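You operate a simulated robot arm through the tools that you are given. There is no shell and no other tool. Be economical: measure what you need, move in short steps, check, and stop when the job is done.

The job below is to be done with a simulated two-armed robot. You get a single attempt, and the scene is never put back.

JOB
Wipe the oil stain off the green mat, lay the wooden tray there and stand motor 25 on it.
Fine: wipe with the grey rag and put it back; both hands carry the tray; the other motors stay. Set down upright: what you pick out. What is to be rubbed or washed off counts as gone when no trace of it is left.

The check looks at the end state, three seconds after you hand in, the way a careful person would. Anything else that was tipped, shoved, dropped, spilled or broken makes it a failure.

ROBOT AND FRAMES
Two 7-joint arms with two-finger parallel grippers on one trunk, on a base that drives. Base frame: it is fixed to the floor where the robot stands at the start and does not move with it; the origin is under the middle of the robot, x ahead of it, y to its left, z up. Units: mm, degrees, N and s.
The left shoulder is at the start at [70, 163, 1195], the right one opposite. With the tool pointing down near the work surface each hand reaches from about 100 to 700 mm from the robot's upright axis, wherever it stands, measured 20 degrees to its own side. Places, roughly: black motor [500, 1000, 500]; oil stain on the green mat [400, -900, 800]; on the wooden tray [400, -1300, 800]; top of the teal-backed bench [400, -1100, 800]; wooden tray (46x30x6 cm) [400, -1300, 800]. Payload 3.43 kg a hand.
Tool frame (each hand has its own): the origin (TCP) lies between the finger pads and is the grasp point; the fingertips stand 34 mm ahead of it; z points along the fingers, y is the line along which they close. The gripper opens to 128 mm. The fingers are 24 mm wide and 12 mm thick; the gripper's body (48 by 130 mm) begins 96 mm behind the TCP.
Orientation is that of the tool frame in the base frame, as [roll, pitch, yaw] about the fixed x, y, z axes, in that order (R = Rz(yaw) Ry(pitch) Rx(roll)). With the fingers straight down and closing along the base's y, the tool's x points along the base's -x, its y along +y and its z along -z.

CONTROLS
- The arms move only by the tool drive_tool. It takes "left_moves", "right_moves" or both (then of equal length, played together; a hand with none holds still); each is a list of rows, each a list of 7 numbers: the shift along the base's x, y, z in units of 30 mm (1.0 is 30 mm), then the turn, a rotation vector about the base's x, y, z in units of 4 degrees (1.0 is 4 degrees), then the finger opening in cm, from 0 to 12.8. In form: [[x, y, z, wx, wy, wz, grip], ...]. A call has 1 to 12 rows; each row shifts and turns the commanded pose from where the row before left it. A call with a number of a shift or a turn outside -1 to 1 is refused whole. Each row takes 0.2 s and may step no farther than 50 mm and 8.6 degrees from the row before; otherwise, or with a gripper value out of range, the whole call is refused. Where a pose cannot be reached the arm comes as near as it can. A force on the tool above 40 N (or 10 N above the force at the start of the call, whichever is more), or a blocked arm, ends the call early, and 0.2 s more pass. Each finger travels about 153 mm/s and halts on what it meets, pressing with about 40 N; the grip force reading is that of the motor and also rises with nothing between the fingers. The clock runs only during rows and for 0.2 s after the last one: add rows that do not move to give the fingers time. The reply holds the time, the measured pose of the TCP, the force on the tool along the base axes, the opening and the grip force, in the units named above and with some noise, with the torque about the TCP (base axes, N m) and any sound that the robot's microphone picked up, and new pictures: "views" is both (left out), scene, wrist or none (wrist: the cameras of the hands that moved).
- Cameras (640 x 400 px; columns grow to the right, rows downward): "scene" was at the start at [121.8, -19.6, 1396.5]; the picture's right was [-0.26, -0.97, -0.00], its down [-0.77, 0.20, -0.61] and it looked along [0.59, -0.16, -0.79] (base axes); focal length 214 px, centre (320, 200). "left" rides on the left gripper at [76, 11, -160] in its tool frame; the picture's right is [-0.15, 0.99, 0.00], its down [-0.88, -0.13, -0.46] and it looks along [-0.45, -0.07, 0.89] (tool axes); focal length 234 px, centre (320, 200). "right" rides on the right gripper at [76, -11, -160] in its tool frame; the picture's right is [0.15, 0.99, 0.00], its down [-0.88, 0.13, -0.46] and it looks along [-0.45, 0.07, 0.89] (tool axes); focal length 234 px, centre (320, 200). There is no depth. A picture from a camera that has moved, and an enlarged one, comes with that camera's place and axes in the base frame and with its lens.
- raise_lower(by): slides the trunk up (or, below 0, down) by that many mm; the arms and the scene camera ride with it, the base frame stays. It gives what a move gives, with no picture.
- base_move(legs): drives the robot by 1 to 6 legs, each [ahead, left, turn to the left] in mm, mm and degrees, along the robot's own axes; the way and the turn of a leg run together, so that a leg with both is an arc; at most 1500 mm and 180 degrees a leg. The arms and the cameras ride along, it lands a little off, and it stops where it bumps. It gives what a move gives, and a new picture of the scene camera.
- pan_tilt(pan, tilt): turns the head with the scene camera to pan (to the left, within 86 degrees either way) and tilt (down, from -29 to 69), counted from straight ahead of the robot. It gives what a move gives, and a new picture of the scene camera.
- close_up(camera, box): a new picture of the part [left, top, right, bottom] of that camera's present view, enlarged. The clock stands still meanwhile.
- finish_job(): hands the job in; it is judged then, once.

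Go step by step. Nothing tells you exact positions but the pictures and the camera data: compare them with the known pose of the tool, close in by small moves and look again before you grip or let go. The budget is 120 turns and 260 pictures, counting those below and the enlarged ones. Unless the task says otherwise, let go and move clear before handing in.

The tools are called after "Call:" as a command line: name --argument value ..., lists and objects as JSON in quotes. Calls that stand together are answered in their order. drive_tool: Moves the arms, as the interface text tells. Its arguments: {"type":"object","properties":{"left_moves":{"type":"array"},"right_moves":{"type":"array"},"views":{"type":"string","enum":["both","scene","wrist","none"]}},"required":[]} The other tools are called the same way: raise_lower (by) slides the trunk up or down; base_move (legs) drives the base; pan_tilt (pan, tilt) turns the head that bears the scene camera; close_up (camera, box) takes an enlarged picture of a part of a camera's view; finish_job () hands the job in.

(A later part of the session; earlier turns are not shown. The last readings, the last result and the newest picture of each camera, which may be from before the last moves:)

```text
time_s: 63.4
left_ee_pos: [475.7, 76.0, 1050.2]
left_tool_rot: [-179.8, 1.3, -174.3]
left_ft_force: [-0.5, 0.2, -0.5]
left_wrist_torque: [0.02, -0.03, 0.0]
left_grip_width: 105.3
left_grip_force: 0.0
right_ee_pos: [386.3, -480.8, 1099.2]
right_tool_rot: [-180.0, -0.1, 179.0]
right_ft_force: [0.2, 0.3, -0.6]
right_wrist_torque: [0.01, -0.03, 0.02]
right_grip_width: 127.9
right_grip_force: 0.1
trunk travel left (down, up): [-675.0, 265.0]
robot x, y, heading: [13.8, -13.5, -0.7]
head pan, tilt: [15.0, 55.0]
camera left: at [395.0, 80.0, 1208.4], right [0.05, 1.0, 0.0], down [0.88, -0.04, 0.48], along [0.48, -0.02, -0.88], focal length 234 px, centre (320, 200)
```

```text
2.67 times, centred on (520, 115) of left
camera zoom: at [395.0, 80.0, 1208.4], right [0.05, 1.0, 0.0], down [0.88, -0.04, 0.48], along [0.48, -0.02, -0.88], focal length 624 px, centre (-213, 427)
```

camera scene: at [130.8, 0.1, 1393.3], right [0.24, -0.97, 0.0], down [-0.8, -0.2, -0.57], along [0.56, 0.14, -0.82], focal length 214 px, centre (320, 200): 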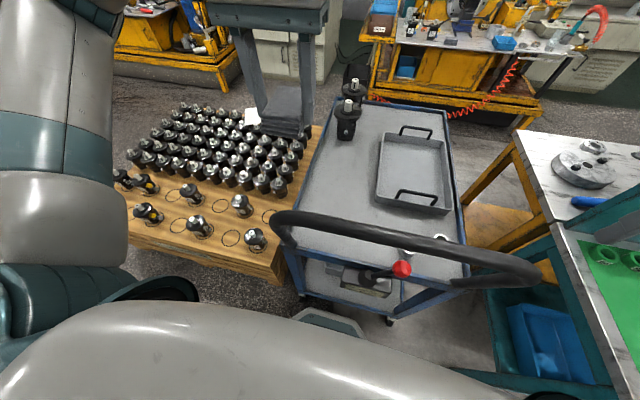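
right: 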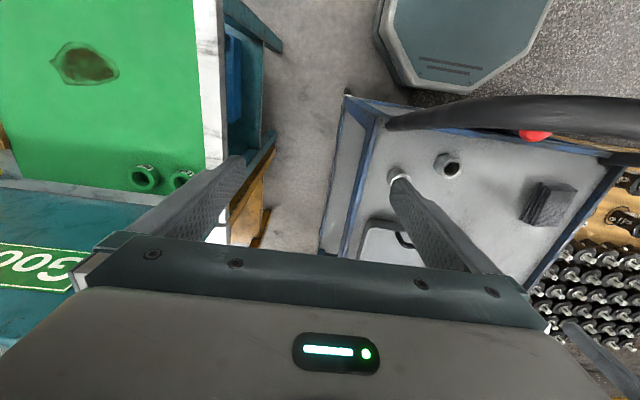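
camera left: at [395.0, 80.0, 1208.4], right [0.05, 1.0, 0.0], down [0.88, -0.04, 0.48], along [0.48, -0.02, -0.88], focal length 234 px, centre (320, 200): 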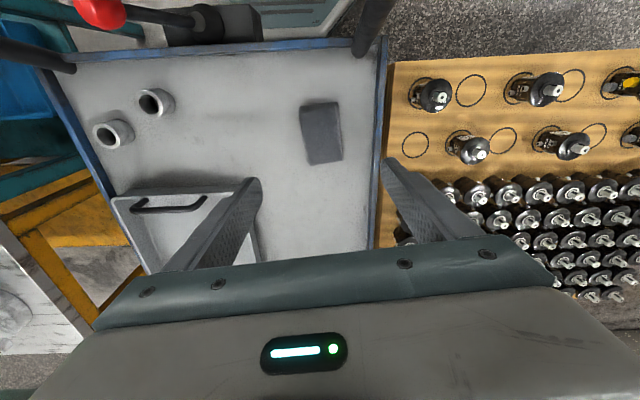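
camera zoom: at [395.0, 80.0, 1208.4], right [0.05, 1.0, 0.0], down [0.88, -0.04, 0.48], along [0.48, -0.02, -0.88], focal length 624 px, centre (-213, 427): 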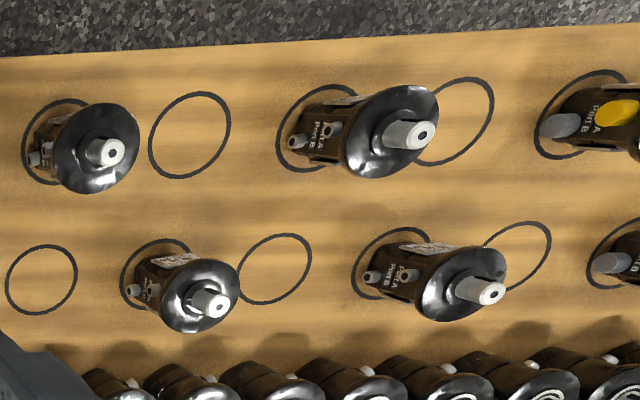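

The rag is back. Next the tray: I raise the left hand over the cart handle, then drive back and right to stand in front of the tray.

Call:
drive_tool --left_moves '[[0, 0, 1, 0, 0, -0.35, 11], [0, 0, 1, 0, 0, -0.35, 11], [0, 0, 1, 0, 0, -0.35, 11], [0, 0, 1, 0, 0, -0.35, 11], [0, 0, 1, 0, 0, 0, 11]]' --views "none"

Call:
base_move --legs '[[-190, 0, 0.8], [0, -1270, 0]]'

Call:
pan_tilt --pan 0 --tilt 55

```text
time_s: 64.6
left_ee_pos: [477.2, 75.4, 1201.5]
left_tool_rot: [-179.6, 1.3, -180.0]
left_ft_force: [0.9, 0.0, 0.8]
left_wrist_torque: [0.01, 0.0, 0.06]
left_grip_width: 109.9
left_grip_force: 0.0
right_ee_pos: [387.6, -480.2, 1099.7]
right_tool_rot: [-179.9, 0.0, 179.0]
right_ft_force: [0.3, 0.8, 0.1]
right_wrist_torque: [0.02, 0.0, 0.0]
right_grip_width: 128.3
right_grip_force: 0.0
trunk travel left (down, up): [-675.0, 265.0]
robot x, y, heading: [13.6, -16.8, -0.9]
head pan, tilt: [15.0, 55.0]
```

```text
time_s: 72.1
left_ee_pos: [277.3, -1192.0, 1199.6]
left_tool_rot: [-179.8, 1.3, -179.8]
left_ft_force: [0.3, 0.2, -0.1]
left_wrist_torque: [-0.03, -0.05, 0.03]
left_grip_width: 109.8
left_grip_force: 0.1
right_ee_pos: [189.8, -1749.6, 1098.8]
right_tool_rot: [-179.9, 0.0, 179.4]
right_ft_force: [0.2, -0.8, -0.8]
right_wrist_torque: [0.0, 0.01, -0.02]
right_grip_width: 127.9
right_grip_force: 0.1
trunk travel left (down, up): [-675.0, 265.0]
robot x, y, heading: [-191.1, -1286.9, -0.7]
head pan, tilt: [15.0, 55.0]
camera scene: at [-68.9, -1268.8, 1393.4], right [0.25, -0.97, 0.0], down [-0.79, -0.2, -0.57], along [0.56, 0.14, -0.82], focal length 214 px, centre (320, 200)
```

scene: 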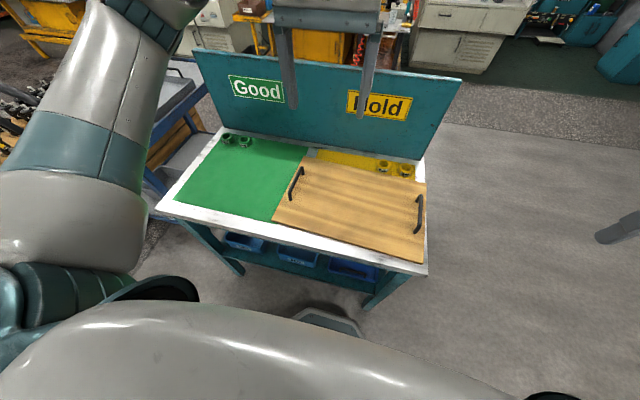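

```text
time_s: 72.9
left_ee_pos: [277.4, -1191.6, 1199.8]
left_tool_rot: [-179.7, 1.3, -179.8]
left_ft_force: [0.4, -0.1, 0.1]
left_wrist_torque: [0.01, 0.0, 0.03]
left_grip_width: 110.1
left_grip_force: 0.0
right_ee_pos: [189.5, -1748.5, 1098.0]
right_tool_rot: [-180.0, 0.1, 179.2]
right_ft_force: [-0.9, 1.3, 0.3]
right_wrist_torque: [0.0, 0.02, -0.01]
right_grip_width: 127.9
right_grip_force: 0.0
trunk travel left (down, up): [-675.0, 265.0]
robot x, y, heading: [-189.3, -1285.7, -0.7]
head pan, tilt: [0.0, 55.0]
camera scene: at [-66.7, -1287.5, 1393.4], right [-0.01, -1.0, 0.0], down [-0.82, 0.01, -0.57], along [0.57, -0.01, -0.82], focal length 214 px, centre (320, 200)
```

scene: 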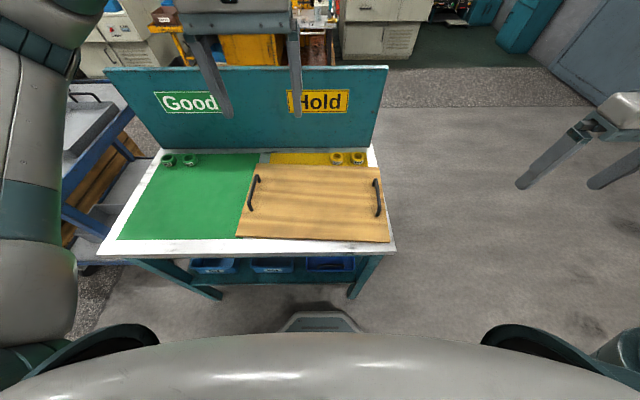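

Call:
close_up --camera "scene" --box '[224, 150, 400, 260]'

Call:
close_up --camera "scene" --box '[96, 140, 288, 260]'

```text
3.64 times, centred on (312, 205) of scene
camera zoom: at [-66.7, -1287.5, 1393.4], right [-0.01, -1.0, 0.0], down [-0.82, 0.01, -0.57], along [0.57, -0.01, -0.82], focal length 780 px, centre (349, 182)
```

zoom: 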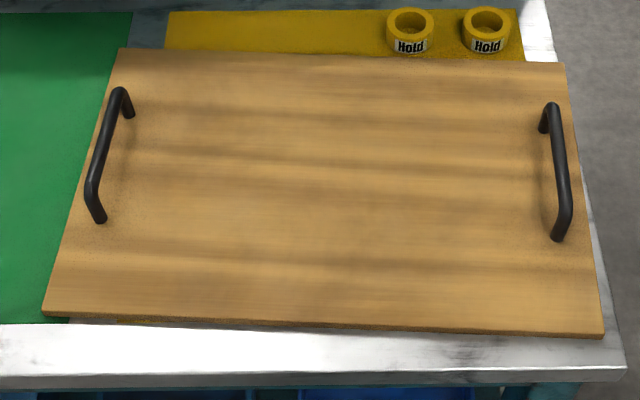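

```text
3.33 times, centred on (192, 200) of scene
camera zoom: at [-66.7, -1287.5, 1393.4], right [-0.01, -1.0, 0.0], down [-0.82, 0.01, -0.57], along [0.57, -0.01, -0.82], focal length 715 px, centre (747, 200)
```

zoom: 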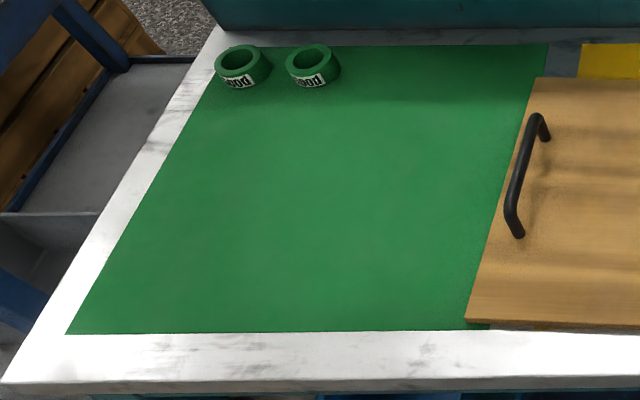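

The tray is centred near [343, -1279], turned about -3°, with handle bars near [355, -1081, 857] and [332, -1476, 857]. I bring both hands above the handles.

Call:
drive_tool --left_moves '[[0.26, 0.37, -0.9, 0, 0, -0.08, 7], [0.26, 0.37, -0.9, 0, 0, -0.08, 7], [0.26, 0.37, -0.9, 0, 0, -0.08, 7], [0.26, 0.37, -0.9, 0, 0, -0.08, 7], [0.26, 0.37, -0.9, 0, 0, -0.08, 7], [0.26, 0.37, -0.9, 0, 0, -0.08, 7], [0.26, 0.37, -0.9, 0, 0, -0.08, 7], [0.26, 0.37, -0.9, 0, 0, -0.08, 7], [0.26, 0.37, -0.9, 0, 0, -0.08, 7], [0.26, 0.37, -0.6, 0, 0, -0.08, 7], [0, 0, 0, 0, 0, 0, 7]]' --right_moves '[[0.475, 0.907, -0.56, 0, 0, -0.05, 7], [0.475, 0.907, -0.56, 0, 0, -0.05, 7], [0.475, 0.907, -0.56, 0, 0, -0.05, 7], [0.475, 0.907, -0.56, 0, 0, -0.05, 7], [0.475, 0.907, -0.56, 0, 0, -0.05, 7], [0.475, 0.907, -0.56, 0, 0, -0.05, 7], [0.475, 0.907, -0.56, 0, 0, -0.05, 7], [0.475, 0.907, -0.56, 0, 0, -0.05, 7], [0.475, 0.907, -0.5, 0, 0, -0.05, 7], [0.475, 0.907, -0.3, 0, 0, -0.05, 7], [0, 0, 0, 0, 0, 0, 7]]' --views "both"

```text
time_s: 75.3
left_ee_pos: [355.2, -1081.4, 940.3]
left_tool_rot: [-179.7, 1.3, 177.0]
left_ft_force: [0.4, -0.3, 0.0]
left_wrist_torque: [0.02, -0.01, -0.01]
left_grip_width: 70.0
left_grip_force: 0.0
right_ee_pos: [330.8, -1477.7, 941.5]
right_tool_rot: [180.0, -0.1, 177.4]
right_ft_force: [0.2, -0.5, -0.1]
right_wrist_torque: [0.02, 0.0, 0.02]
right_grip_width: 70.0
right_grip_force: 0.1
trunk travel left (down, up): [-675.0, 265.0]
robot x, y, heading: [-187.6, -1287.1, -0.8]
head pan, tilt: [0.0, 55.0]
camera scene: at [-67.2, -1288.6, 1393.4], right [-0.01, -1.0, 0.0], down [-0.82, 0.01, -0.57], along [0.57, -0.01, -0.82], focal length 214 px, centre (320, 200)
camera right: at [257.1, -1485.5, 1101.2], right [-0.1, 1.0, 0.0], down [0.89, 0.09, 0.46], along [0.45, 0.05, -0.89], focal length 234 px, centre (320, 200)
camera left: at [276.5, -1065.4, 1098.7], right [0.2, 0.98, 0.0], down [0.86, -0.17, 0.48], along [0.47, -0.1, -0.88], focal length 234 px, centre (320, 200)
```

scene: 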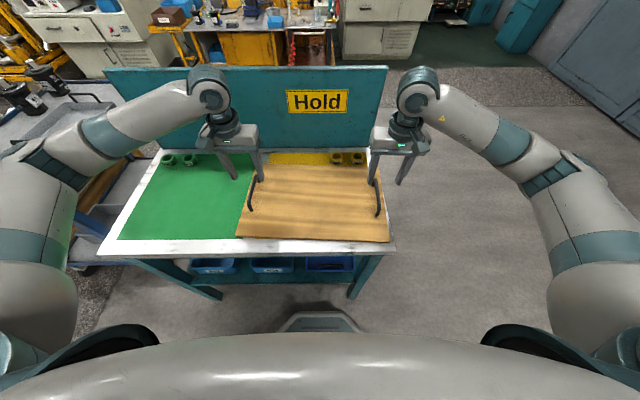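
right: 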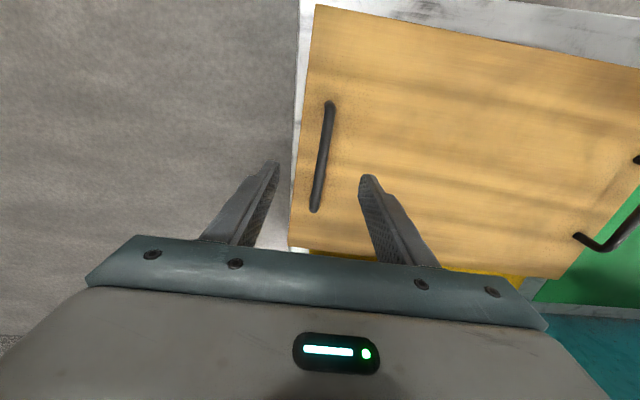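
left: 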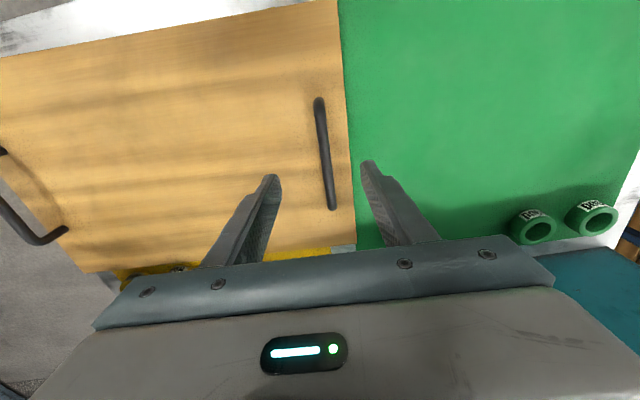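

Call:
drive_tool --left_moves '[[0, 0.15, -0.7, 0, 0, 0, 6], [0, 0, -0.7, 0, 0, 0, 5], [0, 0, -0.5, 0, 0, 0, 5], [0, 0, -0.4, 0, 0, 0, 5], [0, 0, 0, 0, 0, 0, 5]]' --right_moves '[[0, 0.07, -0.7, 0, 0, 0, 6], [0, 0, -0.7, 0, 0, 0, 5], [0, 0, -0.5, 0, 0, 0, 5], [0, 0, -0.4, 0, 0, 0, 5], [0, 0, 0, 0, 0, 0, 5]]' --views "wrist"

Call:
close_up --camera "scene" --box '[220, 140, 420, 265]'

```text
time_s: 76.5
left_ee_pos: [356.3, -1076.5, 869.2]
left_tool_rot: [-179.7, 1.2, 177.0]
left_ft_force: [-0.1, -1.1, 0.1]
left_wrist_torque: [-0.03, 0.03, 0.03]
left_grip_width: 49.9
left_grip_force: 0.1
right_ee_pos: [331.3, -1473.9, 872.5]
right_tool_rot: [-180.0, 0.0, 177.3]
right_ft_force: [0.5, 0.9, 0.6]
right_wrist_torque: [-0.01, -0.01, -0.02]
right_grip_width: 49.8
right_grip_force: 0.1
trunk travel left (down, up): [-675.0, 265.0]
robot x, y, heading: [-189.3, -1288.2, -0.5]
head pan, tilt: [0.0, 55.0]
camera right: at [256.3, -1482.0, 1032.0], right [-0.1, 0.99, 0.0], down [0.89, 0.09, 0.46], along [0.45, 0.05, -0.89], focal length 234 px, centre (320, 200)
camera left: at [277.2, -1059.3, 1027.6], right [0.2, 0.98, 0.0], down [0.86, -0.17, 0.48], along [0.47, -0.1, -0.88], focal length 234 px, centre (320, 200)
```

right: 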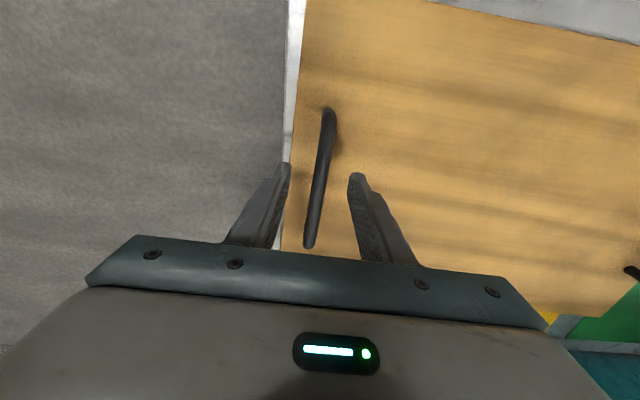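
left: 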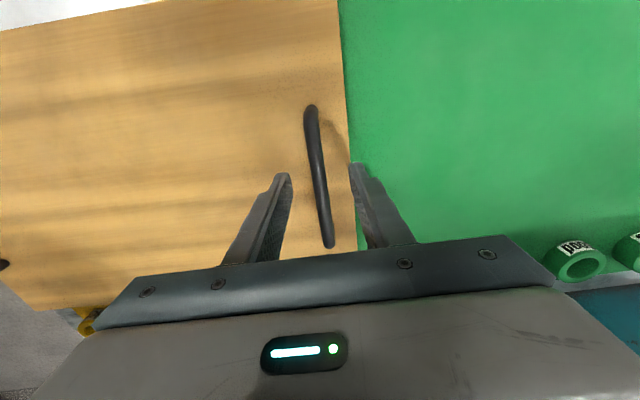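

```text
3.20 times, centred on (320, 202) of scene
camera zoom: at [-66.8, -1287.5, 1393.4], right [-0.01, -1.0, 0.0], down [-0.82, 0.01, -0.57], along [0.57, -0.01, -0.82], focal length 686 px, centre (320, 192)
```

zoom: 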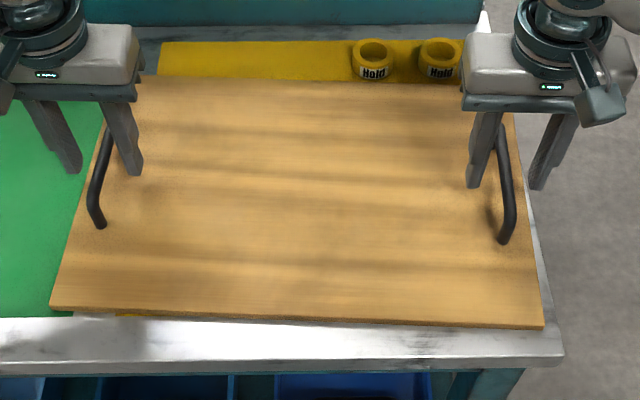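

Call:
drive_tool --left_moves '[[0, 0, -0.15, 0, 0, 0, 5], [0, 0, -0.1, 0, 0, 0, 5], [0, 0, 0, 0, 0, 0, 3], [0, 0, 0, 0, 0, 0, 1.5], [0, 0, 0, 0, 0, 0, 0], [0, 0, 0, 0, 0, 0, 0]]' --right_moves '[[0, 0, -0.2, 0, 0, 0, 5], [0, 0, -0.15, 0, 0, 0, 5], [0, 0, 0, 0, 0, 0, 3], [0, 0, 0, 0, 0, 0, 1.5], [0, 0, 0, 0, 0, 0, 0], [0, 0, 0, 0, 0, 0, 0]]' --views "wrist"

Call:
close_up --camera "scene" --box '[220, 140, 420, 265]'

```text
time_s: 77.9
left_ee_pos: [356.6, -1075.4, 861.2]
left_tool_rot: [-179.7, 1.3, 176.9]
left_ft_force: [0.2, 7.0, 0.5]
left_wrist_torque: [0.09, -0.1, -0.43]
left_grip_width: 11.5
left_grip_force: 40.3
right_ee_pos: [331.0, -1474.6, 861.6]
right_tool_rot: [-179.9, -0.1, 177.2]
right_ft_force: [0.4, -6.6, -0.6]
right_wrist_torque: [-0.07, 0.07, -0.62]
right_grip_width: 11.7
right_grip_force: 39.6
trunk travel left (down, up): [-675.0, 265.0]
robot x, y, heading: [-186.7, -1284.3, -0.6]
head pan, tilt: [0.0, 55.0]
camera right: at [256.4, -1482.2, 1021.6], right [-0.1, 1.0, 0.0], down [0.89, 0.09, 0.46], along [0.45, 0.04, -0.89], focal length 234 px, centre (320, 200)
camera left: at [277.1, -1059.6, 1020.4], right [0.2, 0.98, 0.0], down [0.86, -0.17, 0.48], along [0.47, -0.09, -0.88], focal length 234 px, centre (320, 200)
```

right: 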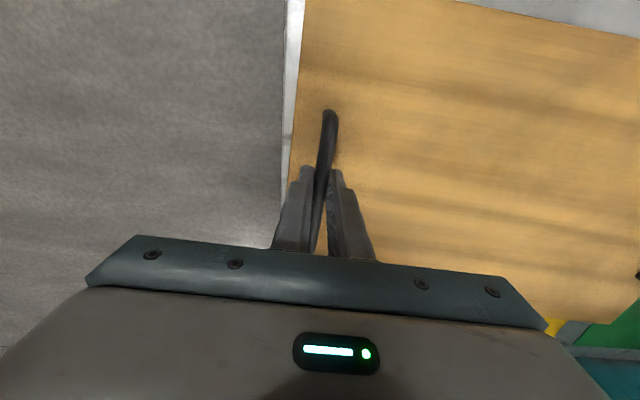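
left: 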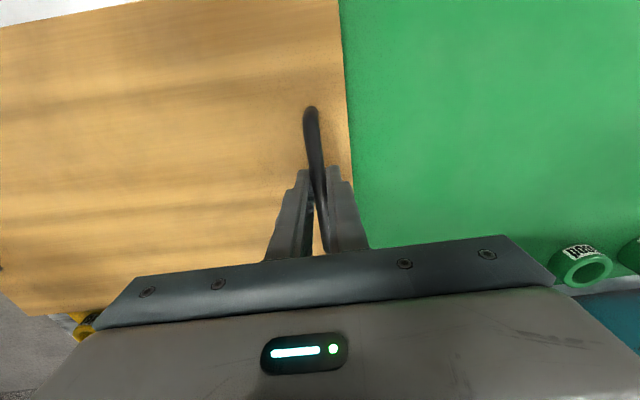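

```text
3.20 times, centred on (320, 202) of scene
camera zoom: at [-66.6, -1287.4, 1393.4], right [-0.01, -1.0, 0.0], down [-0.82, 0.01, -0.57], along [0.57, -0.01, -0.82], focal length 686 px, centre (320, 192)
```

zoom: 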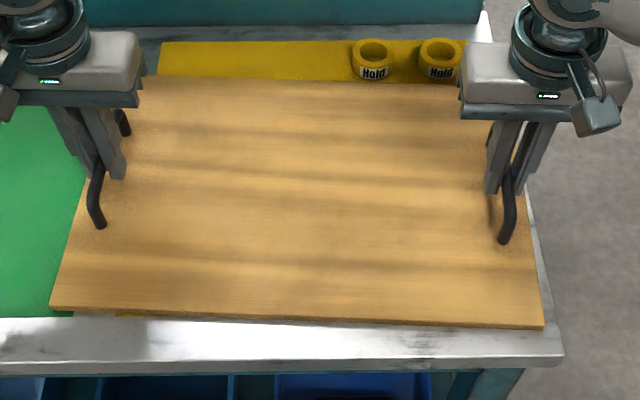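

Both bars are gripped. I lift slowly and evenly.

Call:
drive_tool --left_moves '[[0, 0, 0.1, 0, 0, 0, 0], [0, 0, 0.15, 0, 0, 0, 0], [0, 0, 0.25, 0, 0, 0, 0], [0, 0, 0.35, 0, 0, 0, 0], [0, 0, 0.4, 0, 0, 0, 0], [0, 0, 0.4, 0, 0, 0, 0], [0, 0, 0.4, 0, 0, 0, 0], [0, 0, 0.4, 0, 0, 0, 0], [0, 0, 0.4, 0, 0, 0, 0], [0, 0, 0.3, 0, 0, 0, 0]]' --right_moves '[[0, 0, 0.1, 0, 0, 0, 0], [0, 0, 0.15, 0, 0, 0, 0], [0, 0, 0.25, 0, 0, 0, 0], [0, 0, 0.35, 0, 0, 0, 0], [0, 0, 0.4, 0, 0, 0, 0], [0, 0, 0.4, 0, 0, 0, 0], [0, 0, 0.4, 0, 0, 0, 0], [0, 0, 0.4, 0, 0, 0, 0], [0, 0, 0.4, 0, 0, 0, 0], [0, 0, 0.3, 0, 0, 0, 0]]' --views "both"

```text
time_s: 80.1
left_ee_pos: [356.6, -1077.2, 957.1]
left_tool_rot: [-179.8, 1.3, 177.0]
left_ft_force: [-1.6, 23.7, -4.8]
left_wrist_torque: [0.27, 0.32, -0.42]
left_grip_width: 11.7
left_grip_force: 40.1
right_ee_pos: [332.2, -1476.6, 955.7]
right_tool_rot: [-179.8, -0.1, 177.2]
right_ft_force: [0.2, -23.0, -3.5]
right_wrist_torque: [-0.32, -0.23, -0.53]
right_grip_width: 11.7
right_grip_force: 39.6
trunk travel left (down, up): [-675.0, 265.0]
robot x, y, heading: [-190.2, -1286.3, -0.7]
head pan, tilt: [0.0, 55.0]
camera scene: at [-65.8, -1287.4, 1393.2], right [-0.01, -1.0, 0.0], down [-0.82, 0.01, -0.57], along [0.57, -0.01, -0.82], focal length 214 px, centre (320, 200)
camera right: at [257.2, -1482.5, 1115.1], right [-0.1, 1.0, 0.0], down [0.89, 0.09, 0.45], along [0.45, 0.04, -0.89], focal length 234 px, centre (320, 200)
camera left: at [277.7, -1060.2, 1115.1], right [0.2, 0.98, 0.0], down [0.86, -0.17, 0.47], along [0.47, -0.09, -0.88], focal length 234 px, centre (320, 200)
```

scene: 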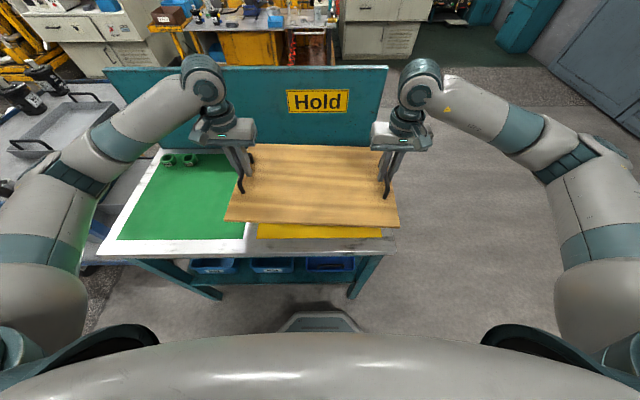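
right: 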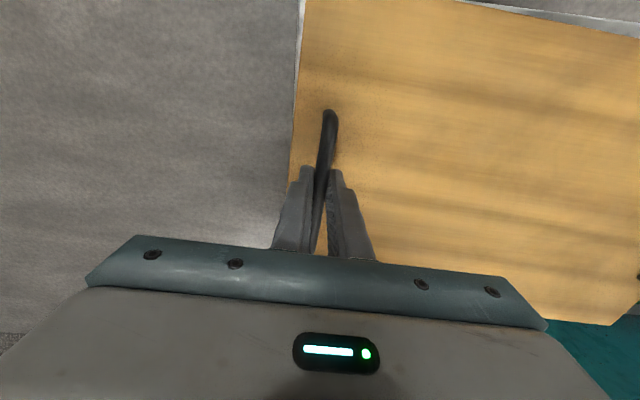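
left: 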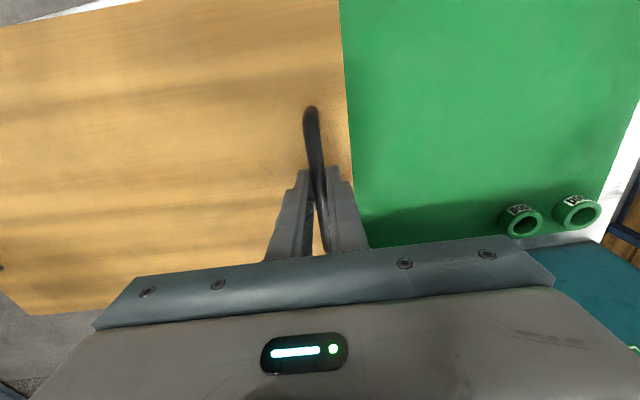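

Call:
drive_tool --left_moves '[[0, 0.04, 0, 0, 0, 0, 0], [0, 0, 0, 0, 0, 0, 0]]' --right_moves '[[0, -0.04, 0, 0, 0, 0, 0], [0, 0, 0, 0, 0, 0, 0]]' --views "none"

Call:
base_move --legs '[[0, 378, 3.1]]'

```text
time_s: 80.7
left_ee_pos: [355.7, -1077.4, 955.6]
left_tool_rot: [-179.6, 1.2, 177.0]
left_ft_force: [-1.3, 12.2, -4.7]
left_wrist_torque: [0.14, 0.2, -0.24]
left_grip_width: 11.4
left_grip_force: 39.6
right_ee_pos: [332.1, -1474.1, 954.4]
right_tool_rot: [179.8, -0.2, 177.3]
right_ft_force: [1.9, -11.3, -4.2]
right_wrist_torque: [-0.14, -0.12, -0.68]
right_grip_width: 11.6
right_grip_force: 40.3
trunk travel left (down, up): [-675.0, 265.0]
robot x, y, heading: [-188.7, -1284.6, -0.8]
head pan, tilt: [0.0, 55.0]
```

```text
time_s: 83.0
left_ee_pos: [337.1, -678.1, 956.1]
left_tool_rot: [-179.6, 1.2, -179.7]
left_ft_force: [-2.4, -11.1, -4.7]
left_wrist_torque: [-0.18, 0.08, -0.24]
left_grip_width: 11.4
left_grip_force: 39.4
right_ee_pos: [336.4, -1080.1, 955.7]
right_tool_rot: [179.9, 0.0, -179.4]
right_ft_force: [2.2, 10.9, -4.7]
right_wrist_torque: [0.1, 0.02, -0.63]
right_grip_width: 11.3
right_grip_force: 40.1
trunk travel left (down, up): [-675.0, 265.0]
robot x, y, heading: [-193.2, -915.7, 2.5]
head pan, tilt: [0.0, 55.0]
camera scene: at [-71.6, -913.1, 1393.2], right [0.04, -1.0, 0.0], down [-0.82, -0.04, -0.57], along [0.57, 0.03, -0.82], focal length 214 px, centre (320, 200)
```

scene: 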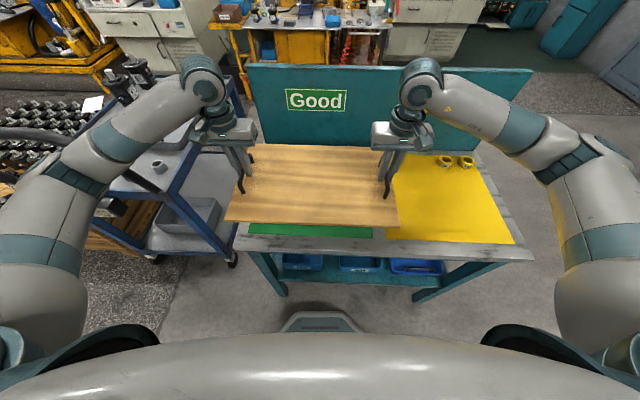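

The tray hovers over the mat, centred near [337, -879] and square. I lower it part-way and check the rings.

Call:
drive_tool --left_moves '[[0, 0, -0.4, 0, 0, 0, 0], [0, 0, -0.5, 0, 0, 0, 0], [0, 0, -0.5, 0, 0, 0, 0], [0, 0, -0.3, 0, 0, 0, 0], [0, 0, 0, 0, 0, 0, 0]]' --right_moves '[[0, 0, -0.4, 0, 0, 0, 0], [0, 0, -0.5, 0, 0, 0, 0], [0, 0, -0.5, 0, 0, 0, 0], [0, 0, -0.3, 0, 0, 0, 0], [0, 0, 0, 0, 0, 0, 0]]' --views "both"

Call:
close_up --camera "scene" --box '[210, 130, 420, 262]'

```text
time_s: 84.2
left_ee_pos: [338.1, -678.5, 905.1]
left_tool_rot: [-179.6, 1.2, -179.8]
left_ft_force: [-3.1, -1.4, -4.4]
left_wrist_torque: [-0.03, 0.44, -0.36]
left_grip_width: 11.4
left_grip_force: 40.3
right_ee_pos: [336.0, -1077.7, 905.4]
right_tool_rot: [179.9, 0.0, -179.4]
right_ft_force: [2.8, 2.3, -4.8]
right_wrist_torque: [0.03, -0.37, -0.76]
right_grip_width: 11.8
right_grip_force: 39.7
trunk travel left (down, up): [-675.0, 265.0]
robot x, y, heading: [-195.7, -914.9, 2.6]
head pan, tilt: [0.0, 55.0]
camera scene: at [-71.7, -913.1, 1393.3], right [0.04, -1.0, 0.0], down [-0.82, -0.04, -0.57], along [0.57, 0.03, -0.82], focal length 214 px, centre (320, 200)
camera right: at [262.4, -1090.2, 1065.4], right [-0.16, 0.99, 0.0], down [0.88, 0.14, 0.46], along [0.45, 0.07, -0.89], focal length 234 px, centre (320, 200)
camera left: at [259.2, -665.7, 1062.5], right [0.14, 0.99, 0.0], down [0.87, -0.12, 0.48], along [0.47, -0.07, -0.88], focal length 234 px, centre (320, 200)
```

scene: 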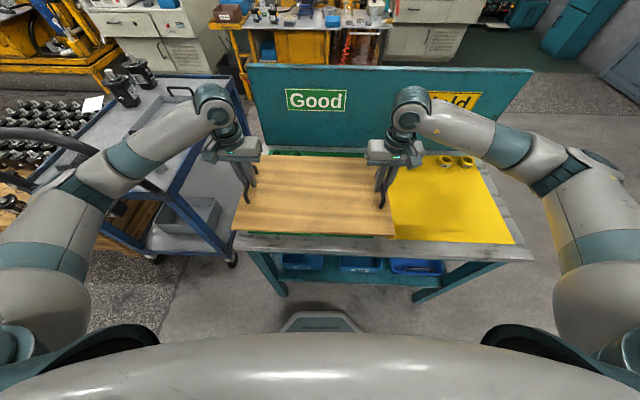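
right: 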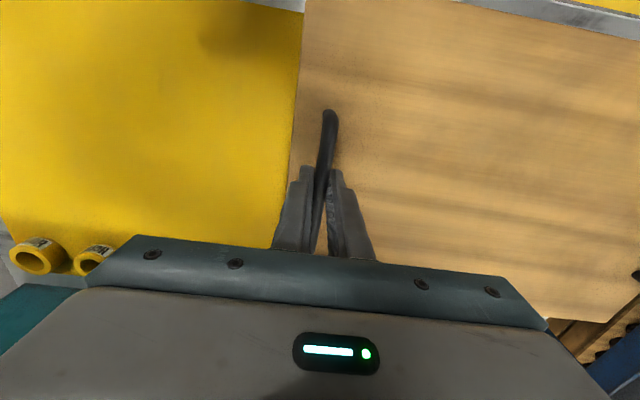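
left: 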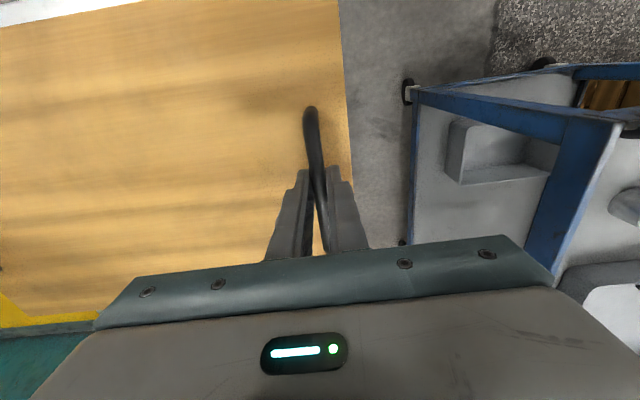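

```text
3.03 times, centred on (315, 196) of scene
camera zoom: at [-71.7, -913.1, 1393.3], right [0.04, -1.0, 0.0], down [-0.82, -0.04, -0.57], along [0.57, 0.03, -0.82], focal length 650 px, centre (335, 212)
```

zoom: 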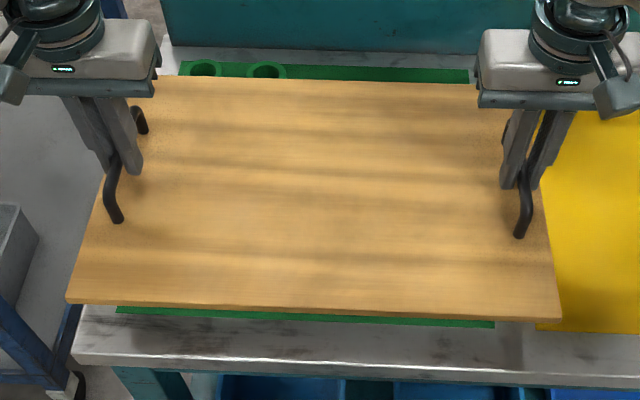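

Call:
drive_tool --left_moves '[[0, 0, -0.4, 0, 0, 0, 0], [0, 0, -0.4, 0, 0, 0, 0], [0, 0, -0.3, 0, 0, 0, 0], [0, 0, -0.15, 0, 0, 0, 0], [0, 0, -0.1, 0, 0, 0, 0], [0, 0, 0, 0, 0, 0, 0]]' --right_moves '[[0, 0, -0.4, 0, 0, 0, 0], [0, 0, -0.4, 0, 0, 0, 0], [0, 0, -0.3, 0, 0, 0, 0], [0, 0, -0.15, 0, 0, 0, 0], [0, 0, -0.1, 0, 0, 0, 0], [0, 0, 0, 0, 0, 0, 0]]' --views "none"

Call:
close_up --camera "scene" --box '[210, 130, 420, 262]'

```text
time_s: 85.6
left_ee_pos: [336.8, -678.0, 863.6]
left_tool_rot: [-179.5, 1.2, -179.7]
left_ft_force: [-2.1, -12.0, -4.2]
left_wrist_torque: [-0.14, -0.13, -0.14]
left_grip_width: 11.5
left_grip_force: 40.1
right_ee_pos: [337.4, -1078.5, 862.9]
right_tool_rot: [180.0, -0.1, -179.3]
right_ft_force: [1.5, 11.4, -4.1]
right_wrist_torque: [0.16, 0.15, -0.57]
right_grip_width: 11.7
right_grip_force: 40.2
trunk travel left (down, up): [-675.0, 265.0]
robot x, y, heading: [-194.0, -918.3, 3.0]
head pan, tilt: [0.0, 55.0]
```

```text
3.03 times, centred on (315, 196) of scene
camera zoom: at [-71.6, -913.2, 1393.2], right [0.04, -1.0, 0.0], down [-0.82, -0.04, -0.57], along [0.57, 0.03, -0.82], focal length 650 px, centre (335, 212)
```

zoom: 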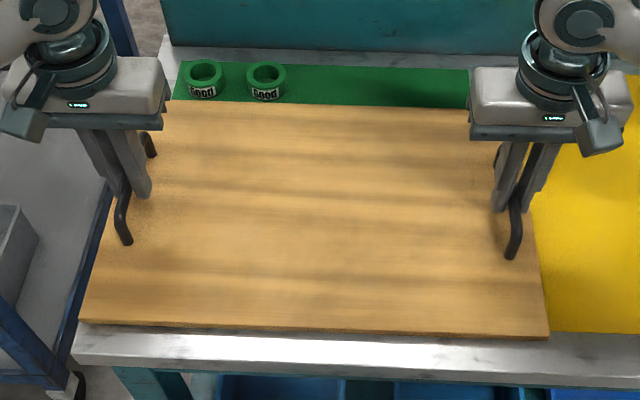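

Call:
drive_tool --left_moves '[[0, 0, -0.05, 0, 0, 0, 0], [0, 0, -0.05, 0, 0, 0, 0], [0, 0, -0.05, 0, 0, 0, 0], [0, 0, 0, 0, 0, 0, 0]]' --right_moves '[[0, 0, -0.05, 0, 0, 0, 0], [0, 0, -0.05, 0, 0, 0, 0], [0, 0, -0.05, 0, 0, 0, 0], [0, 0, 0, 0, 0, 0, 0]]' --views "none"

```text
time_s: 86.6
left_ee_pos: [338.4, -677.9, 861.9]
left_tool_rot: [-179.4, 1.5, -179.7]
left_ft_force: [3.1, -9.9, 18.0]
left_wrist_torque: [-0.09, 0.97, -0.25]
left_grip_width: 11.6
left_grip_force: 39.8
right_ee_pos: [337.0, -1078.4, 861.8]
right_tool_rot: [179.8, 0.1, -179.4]
right_ft_force: [8.5, 11.1, 11.2]
right_wrist_torque: [0.14, 0.96, -0.52]
right_grip_width: 11.5
right_grip_force: 40.3
trunk travel left (down, up): [-675.0, 265.0]
robot x, y, heading: [-192.4, -918.1, 2.5]
head pan, tilt: [0.0, 55.0]
```

The tray rests on the mat. I open both hands slowly and lift straight up.

Call:
drive_tool --left_moves '[[0, 0, 0.03, 0, 0, 0, 1.5], [0, 0, 0, 0, 0, 0, 3], [0, 0, 0, 0, 0, 0, 4.5], [0, 0, 0.5, 0, 0, 0, 4.5], [0, 0, 0.8, 0, 0, 0, 5], [0, 0, 1, 0, 0, 0, 6], [0, 0, 1, 0, 0, 0, 6], [0, 0, 1, 0, 0, 0, 6], [0, 0, 1, 0, 0, 0, 6]]' --right_moves '[[0, 0, 0.03, 0, 0, 0, 1.5], [0, 0, 0, 0, 0, 0, 3], [0, 0, 0, 0, 0, 0, 4.5], [0, 0, 0.5, 0, 0, 0, 4.5], [0, 0, 0.8, 0, 0, 0, 5], [0, 0, 1, 0, 0, 0, 6], [0, 0, 1, 0, 0, 0, 6], [0, 0, 1, 0, 0, 0, 6], [0, 0, 1, 0, 0, 0, 6]]' --views "scene"

Call:
close_up --camera "scene" --box '[210, 130, 420, 262]'

```text
time_s: 88.6
left_ee_pos: [333.4, -677.6, 1022.1]
left_tool_rot: [-179.6, 1.3, -179.7]
left_ft_force: [0.3, -0.5, -0.6]
left_wrist_torque: [0.01, -0.01, 0.01]
left_grip_width: 59.8
left_grip_force: 0.1
right_ee_pos: [332.8, -1079.8, 1020.0]
right_tool_rot: [-180.0, 0.0, -179.3]
right_ft_force: [-0.5, -0.5, 0.5]
right_wrist_torque: [0.0, -0.02, 0.0]
right_grip_width: 59.8
right_grip_force: 0.1
trunk travel left (down, up): [-675.0, 265.0]
robot x, y, heading: [-195.7, -921.4, 2.6]
head pan, tilt: [0.0, 55.0]
camera scene: at [-73.3, -913.3, 1393.3], right [0.04, -1.0, 0.0], down [-0.82, -0.04, -0.57], along [0.57, 0.03, -0.82], focal length 214 px, centre (320, 200)
```

scene: 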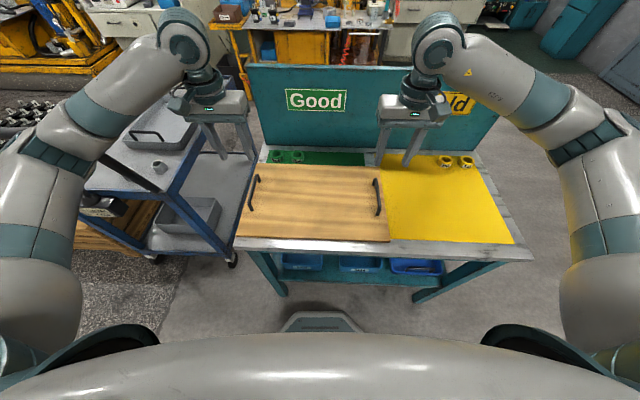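

```text
3.03 times, centred on (315, 196) of scene
camera zoom: at [-73.3, -913.3, 1393.3], right [0.04, -1.0, 0.0], down [-0.82, -0.04, -0.57], along [0.57, 0.03, -0.82], focal length 650 px, centre (335, 212)
```

zoom: 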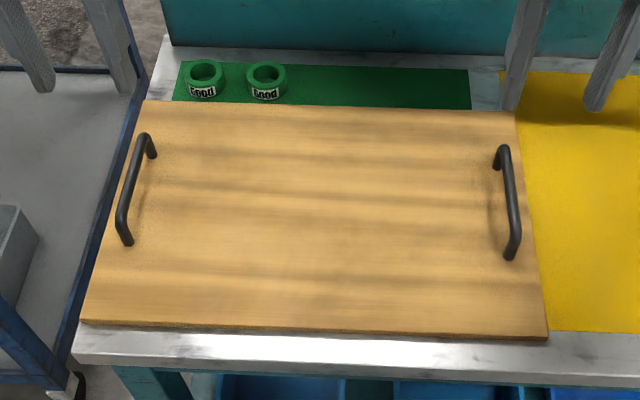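

The tray lies on the green mat, clear of the rings. Now I raise the hands, back off and drive to the motor pallet.

Call:
drive_tool --left_moves '[[-0.5, 0, 1, 0, 0, 0, 11], [-0.5, 0, 1, 0, 0, 0, 11], [-0.5, 0, 1, 0, 0, 0, 11], [-0.5, 0, 1, 0, 0, 0, 11], [-0.5, 0, 1, 0, 0, 0, 11], [-0.5, 0, 1, 0, 0, 0, 11], [-0.5, 0, 0.8, 0, 0, 0, 11]]' --right_moves '[[-0.5, 0, 1, 0, 0, 0, 11], [-0.5, 0, 1, 0, 0, 0, 11], [-0.5, 0, 1, 0, 0, 0, 11], [-0.5, 0, 1, 0, 0, 0, 11], [-0.5, 0, 1, 0, 0, 0, 11], [-0.5, 0, 1, 0, 0, 0, 11], [-0.5, 0, 0.8, 0, 0, 0, 11]]' --views "none"

Call:
base_move --legs '[[-150, 0, -2.4], [0, 1450, 0]]'

```text
time_s: 90.2
left_ee_pos: [228.7, -676.8, 1227.2]
left_tool_rot: [-179.6, 1.3, -179.6]
left_ft_force: [0.4, 0.6, 0.0]
left_wrist_torque: [0.0, -0.02, -0.02]
left_grip_width: 109.9
left_grip_force: 0.1
right_ee_pos: [228.9, -1077.4, 1226.3]
right_tool_rot: [-179.9, 0.1, -179.3]
right_ft_force: [0.0, -0.5, -0.3]
right_wrist_torque: [0.0, 0.01, -0.02]
right_grip_width: 110.0
right_grip_force: 0.2
trunk travel left (down, up): [-675.0, 265.0]
robot x, y, heading: [-192.1, -920.3, 2.6]
head pan, tilt: [0.0, 55.0]
```

```text
time_s: 98.4
left_ee_pos: [98.9, 752.8, 1225.3]
left_tool_rot: [-179.6, 1.3, 177.2]
left_ft_force: [0.8, 0.0, 0.3]
left_wrist_torque: [0.0, -0.01, 0.01]
left_grip_width: 109.8
left_grip_force: 0.1
right_ee_pos: [76.5, 353.1, 1224.5]
right_tool_rot: [179.9, 0.0, 177.5]
right_ft_force: [0.4, -0.4, 0.2]
right_wrist_torque: [0.0, -0.01, 0.0]
right_grip_width: 109.7
right_grip_force: 0.0
trunk travel left (down, up): [-675.0, 265.0]
robot x, y, heading: [-337.1, 535.8, -0.3]
head pan, tilt: [0.0, 55.0]
camera scene: at [-217.3, 533.4, 1393.3], right [-0.01, -1.0, 0.0], down [-0.82, 0.01, -0.57], along [0.57, -0.01, -0.82], focal length 214 px, centre (320, 200)
```

scene: 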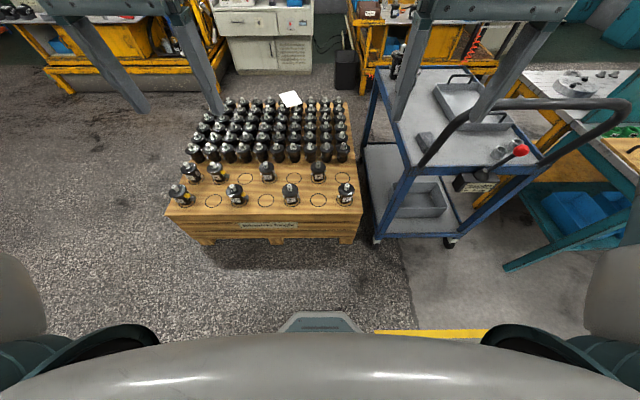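

Now the whole pallet is in view. I zoom in on the front-row labels and the sheet of paper.

Call:
close_up --camera "scene" --box '[165, 155, 261, 215]'

Call:
close_up --camera "scene" --box '[270, 155, 366, 215]'

Call:
close_up --camera "scene" --box '[184, 83, 360, 193]'

```text
6.67 times, centred on (213, 185) of scene
camera zoom: at [-217.3, 533.4, 1393.3], right [-0.01, -1.0, 0.0], down [-0.82, 0.01, -0.57], along [0.57, -0.01, -0.82], focal length 1430 px, centre (1033, 300)
```

zoom: 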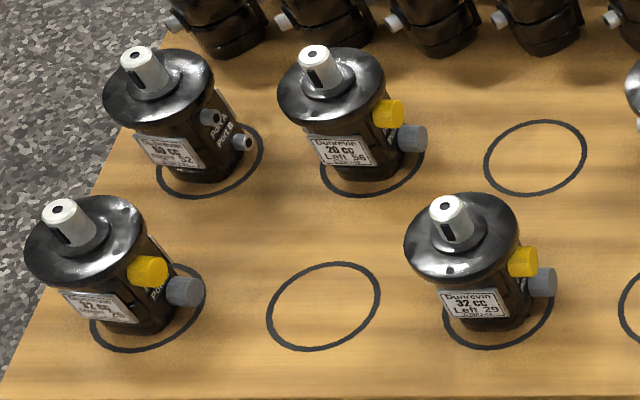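

```text
6.67 times, centred on (318, 185) of scene
camera zoom: at [-217.3, 533.4, 1393.3], right [-0.01, -1.0, 0.0], down [-0.82, 0.01, -0.57], along [0.57, -0.01, -0.82], focal length 1430 px, centre (333, 300)
```

zoom: 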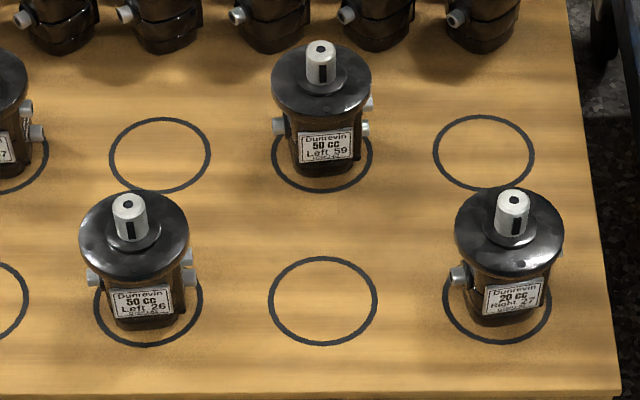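

```text
3.64 times, centred on (272, 138) of scene
camera zoom: at [-217.3, 533.4, 1393.3], right [-0.01, -1.0, 0.0], down [-0.82, 0.01, -0.57], along [0.57, -0.01, -0.82], focal length 780 px, centre (494, 426)
```

zoom: 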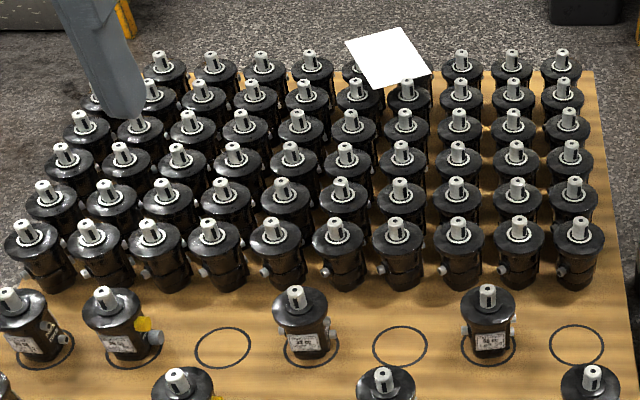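

Call:
close_up --camera "scene" --box '[170, 190, 202, 210]'

Call:
close_up --camera "scene" --box '[180, 166, 212, 186]'

Call:
close_up --camera "scene" --box '[222, 184, 254, 204]'

Call:
close_up --camera "scene" --box '[228, 215, 308, 240]'

```text
16.00 times, centred on (186, 200) of scene
camera zoom: at [-217.3, 533.4, 1393.3], right [-0.01, -1.0, 0.0], down [-0.82, 0.01, -0.57], along [0.57, -0.01, -0.82], focal length 3432 px, centre (2464, 200)
```

zoom: 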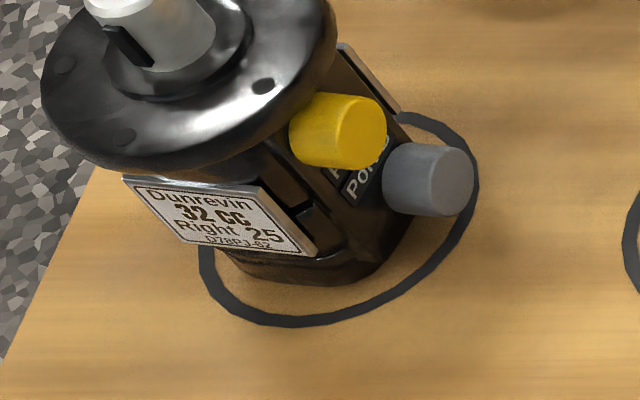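

```text
16.00 times, centred on (196, 176) of scene
camera zoom: at [-217.3, 533.4, 1393.3], right [-0.01, -1.0, 0.0], down [-0.82, 0.01, -0.57], along [0.57, -0.01, -0.82], focal length 3432 px, centre (2304, 584)
```

zoom: 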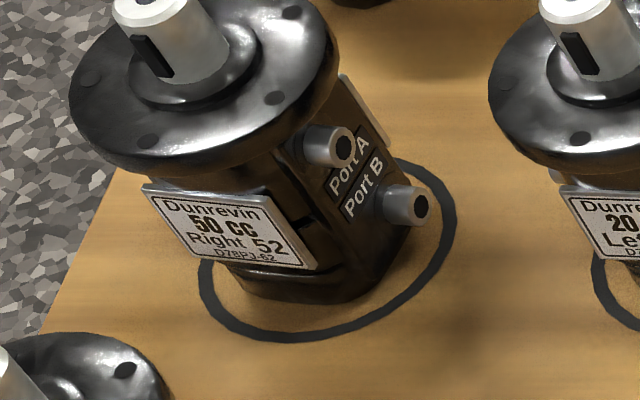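

```text
16.00 times, centred on (238, 194) of scene
camera zoom: at [-217.3, 533.4, 1393.3], right [-0.01, -1.0, 0.0], down [-0.82, 0.01, -0.57], along [0.57, -0.01, -0.82], focal length 3432 px, centre (1632, 296)
```

zoom: 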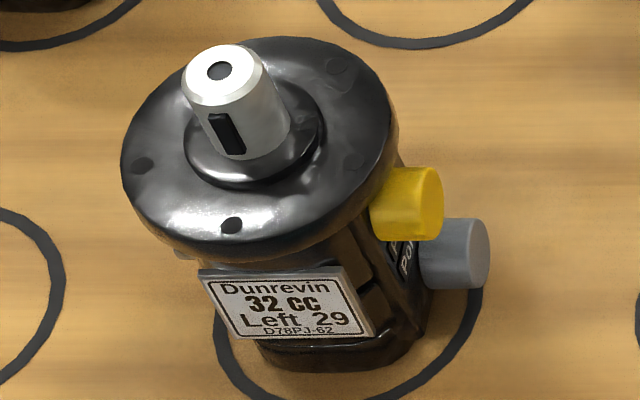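

```text
8.00 times, centred on (268, 228) of scene
camera zoom: at [-217.3, 533.4, 1393.3], right [-0.01, -1.0, 0.0], down [-0.82, 0.01, -0.57], along [0.57, -0.01, -0.82], focal length 1716 px, centre (736, -20)
```

zoom: 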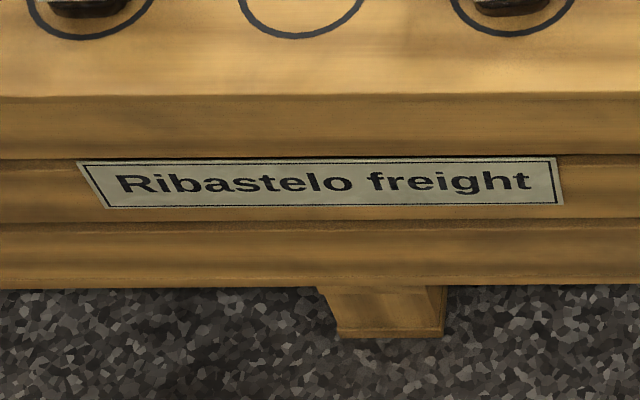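

Motor 25 ("32 cc Right 25", yellow and grey plugs) stands at the front-left corner of the pallet, near [461, 1254], pallet top about z 420, shaft top about z 550. I drive there and lower the trunk.

Call:
base_move --legs '[[0, 535, 0.3], [235, 0, 0]]'

Call:
raise_lower --by -340

Call:
pan_tilt --pan 20 --tilt 50

```text
time_s: 102.9
left_ee_pos: [330.2, 1294.9, 1225.0]
left_tool_rot: [-179.6, 1.3, 177.7]
left_ft_force: [0.0, 0.1, -0.8]
left_wrist_torque: [0.0, 0.02, 0.02]
left_grip_width: 109.9
left_grip_force: 0.0
right_ee_pos: [311.3, 894.4, 1224.3]
right_tool_rot: [179.9, 0.0, 178.1]
right_ft_force: [0.1, -0.7, -0.2]
right_wrist_torque: [0.01, -0.01, 0.03]
right_grip_width: 110.2
right_grip_force: 0.0
trunk travel left (down, up): [-675.0, 265.0]
robot x, y, heading: [-103.8, 1074.8, -0.2]
head pan, tilt: [0.0, 55.0]
camera scene: at [16.2, 1072.7, 1393.4], right [0.0, -1.0, 0.0], down [-0.82, 0.0, -0.57], along [0.57, 0.0, -0.82], focal length 214 px, centre (320, 200)
```

scene: 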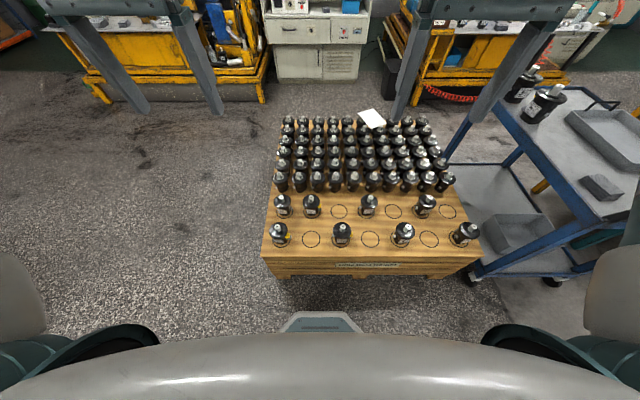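

```text
time_s: 106.2
left_ee_pos: [331.9, 1295.2, 885.6]
left_tool_rot: [-179.6, 1.3, 177.7]
left_ft_force: [0.1, 0.1, -0.1]
left_wrist_torque: [-0.04, 0.0, 0.03]
left_grip_width: 110.3
left_grip_force: 0.0
right_ee_pos: [310.8, 895.4, 884.9]
right_tool_rot: [179.9, 0.1, 178.1]
right_ft_force: [-0.2, -0.7, 0.6]
right_wrist_torque: [0.04, 0.0, 0.02]
right_grip_width: 109.7
right_grip_force: 0.0
trunk travel left (down, up): [-335.0, 605.0]
robot x, y, heading: [-103.3, 1077.8, -0.0]
head pan, tilt: [0.0, 55.0]
```

```text
time_s: 107.0
left_ee_pos: [330.9, 1295.3, 884.5]
left_tool_rot: [-179.6, 1.3, 177.8]
left_ft_force: [-0.3, 0.5, 0.0]
left_wrist_torque: [0.02, 0.01, -0.01]
left_grip_width: 109.8
left_grip_force: 0.0
right_ee_pos: [310.6, 895.0, 884.4]
right_tool_rot: [180.0, 0.0, 178.1]
right_ft_force: [-0.1, -0.8, 0.1]
right_wrist_torque: [-0.02, -0.02, 0.0]
right_grip_width: 110.1
right_grip_force: 0.1
trunk travel left (down, up): [-335.0, 605.0]
robot x, y, heading: [-104.8, 1075.0, -0.3]
head pan, tilt: [20.0, 50.0]
camera scene: at [16.8, 1098.9, 1059.8], right [0.34, -0.94, 0.0], down [-0.72, -0.26, -0.64], along [0.6, 0.22, -0.77], focal length 214 px, centre (320, 200)
```

scene: 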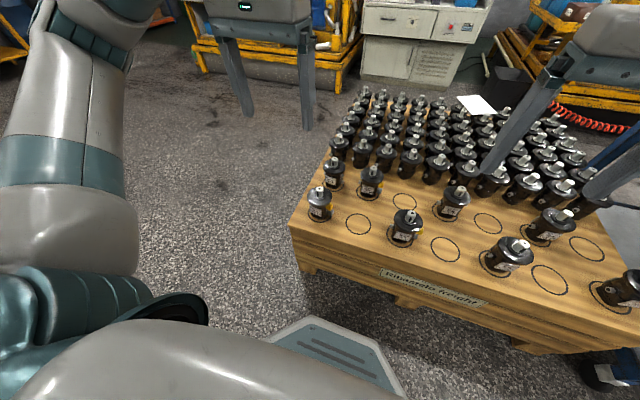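

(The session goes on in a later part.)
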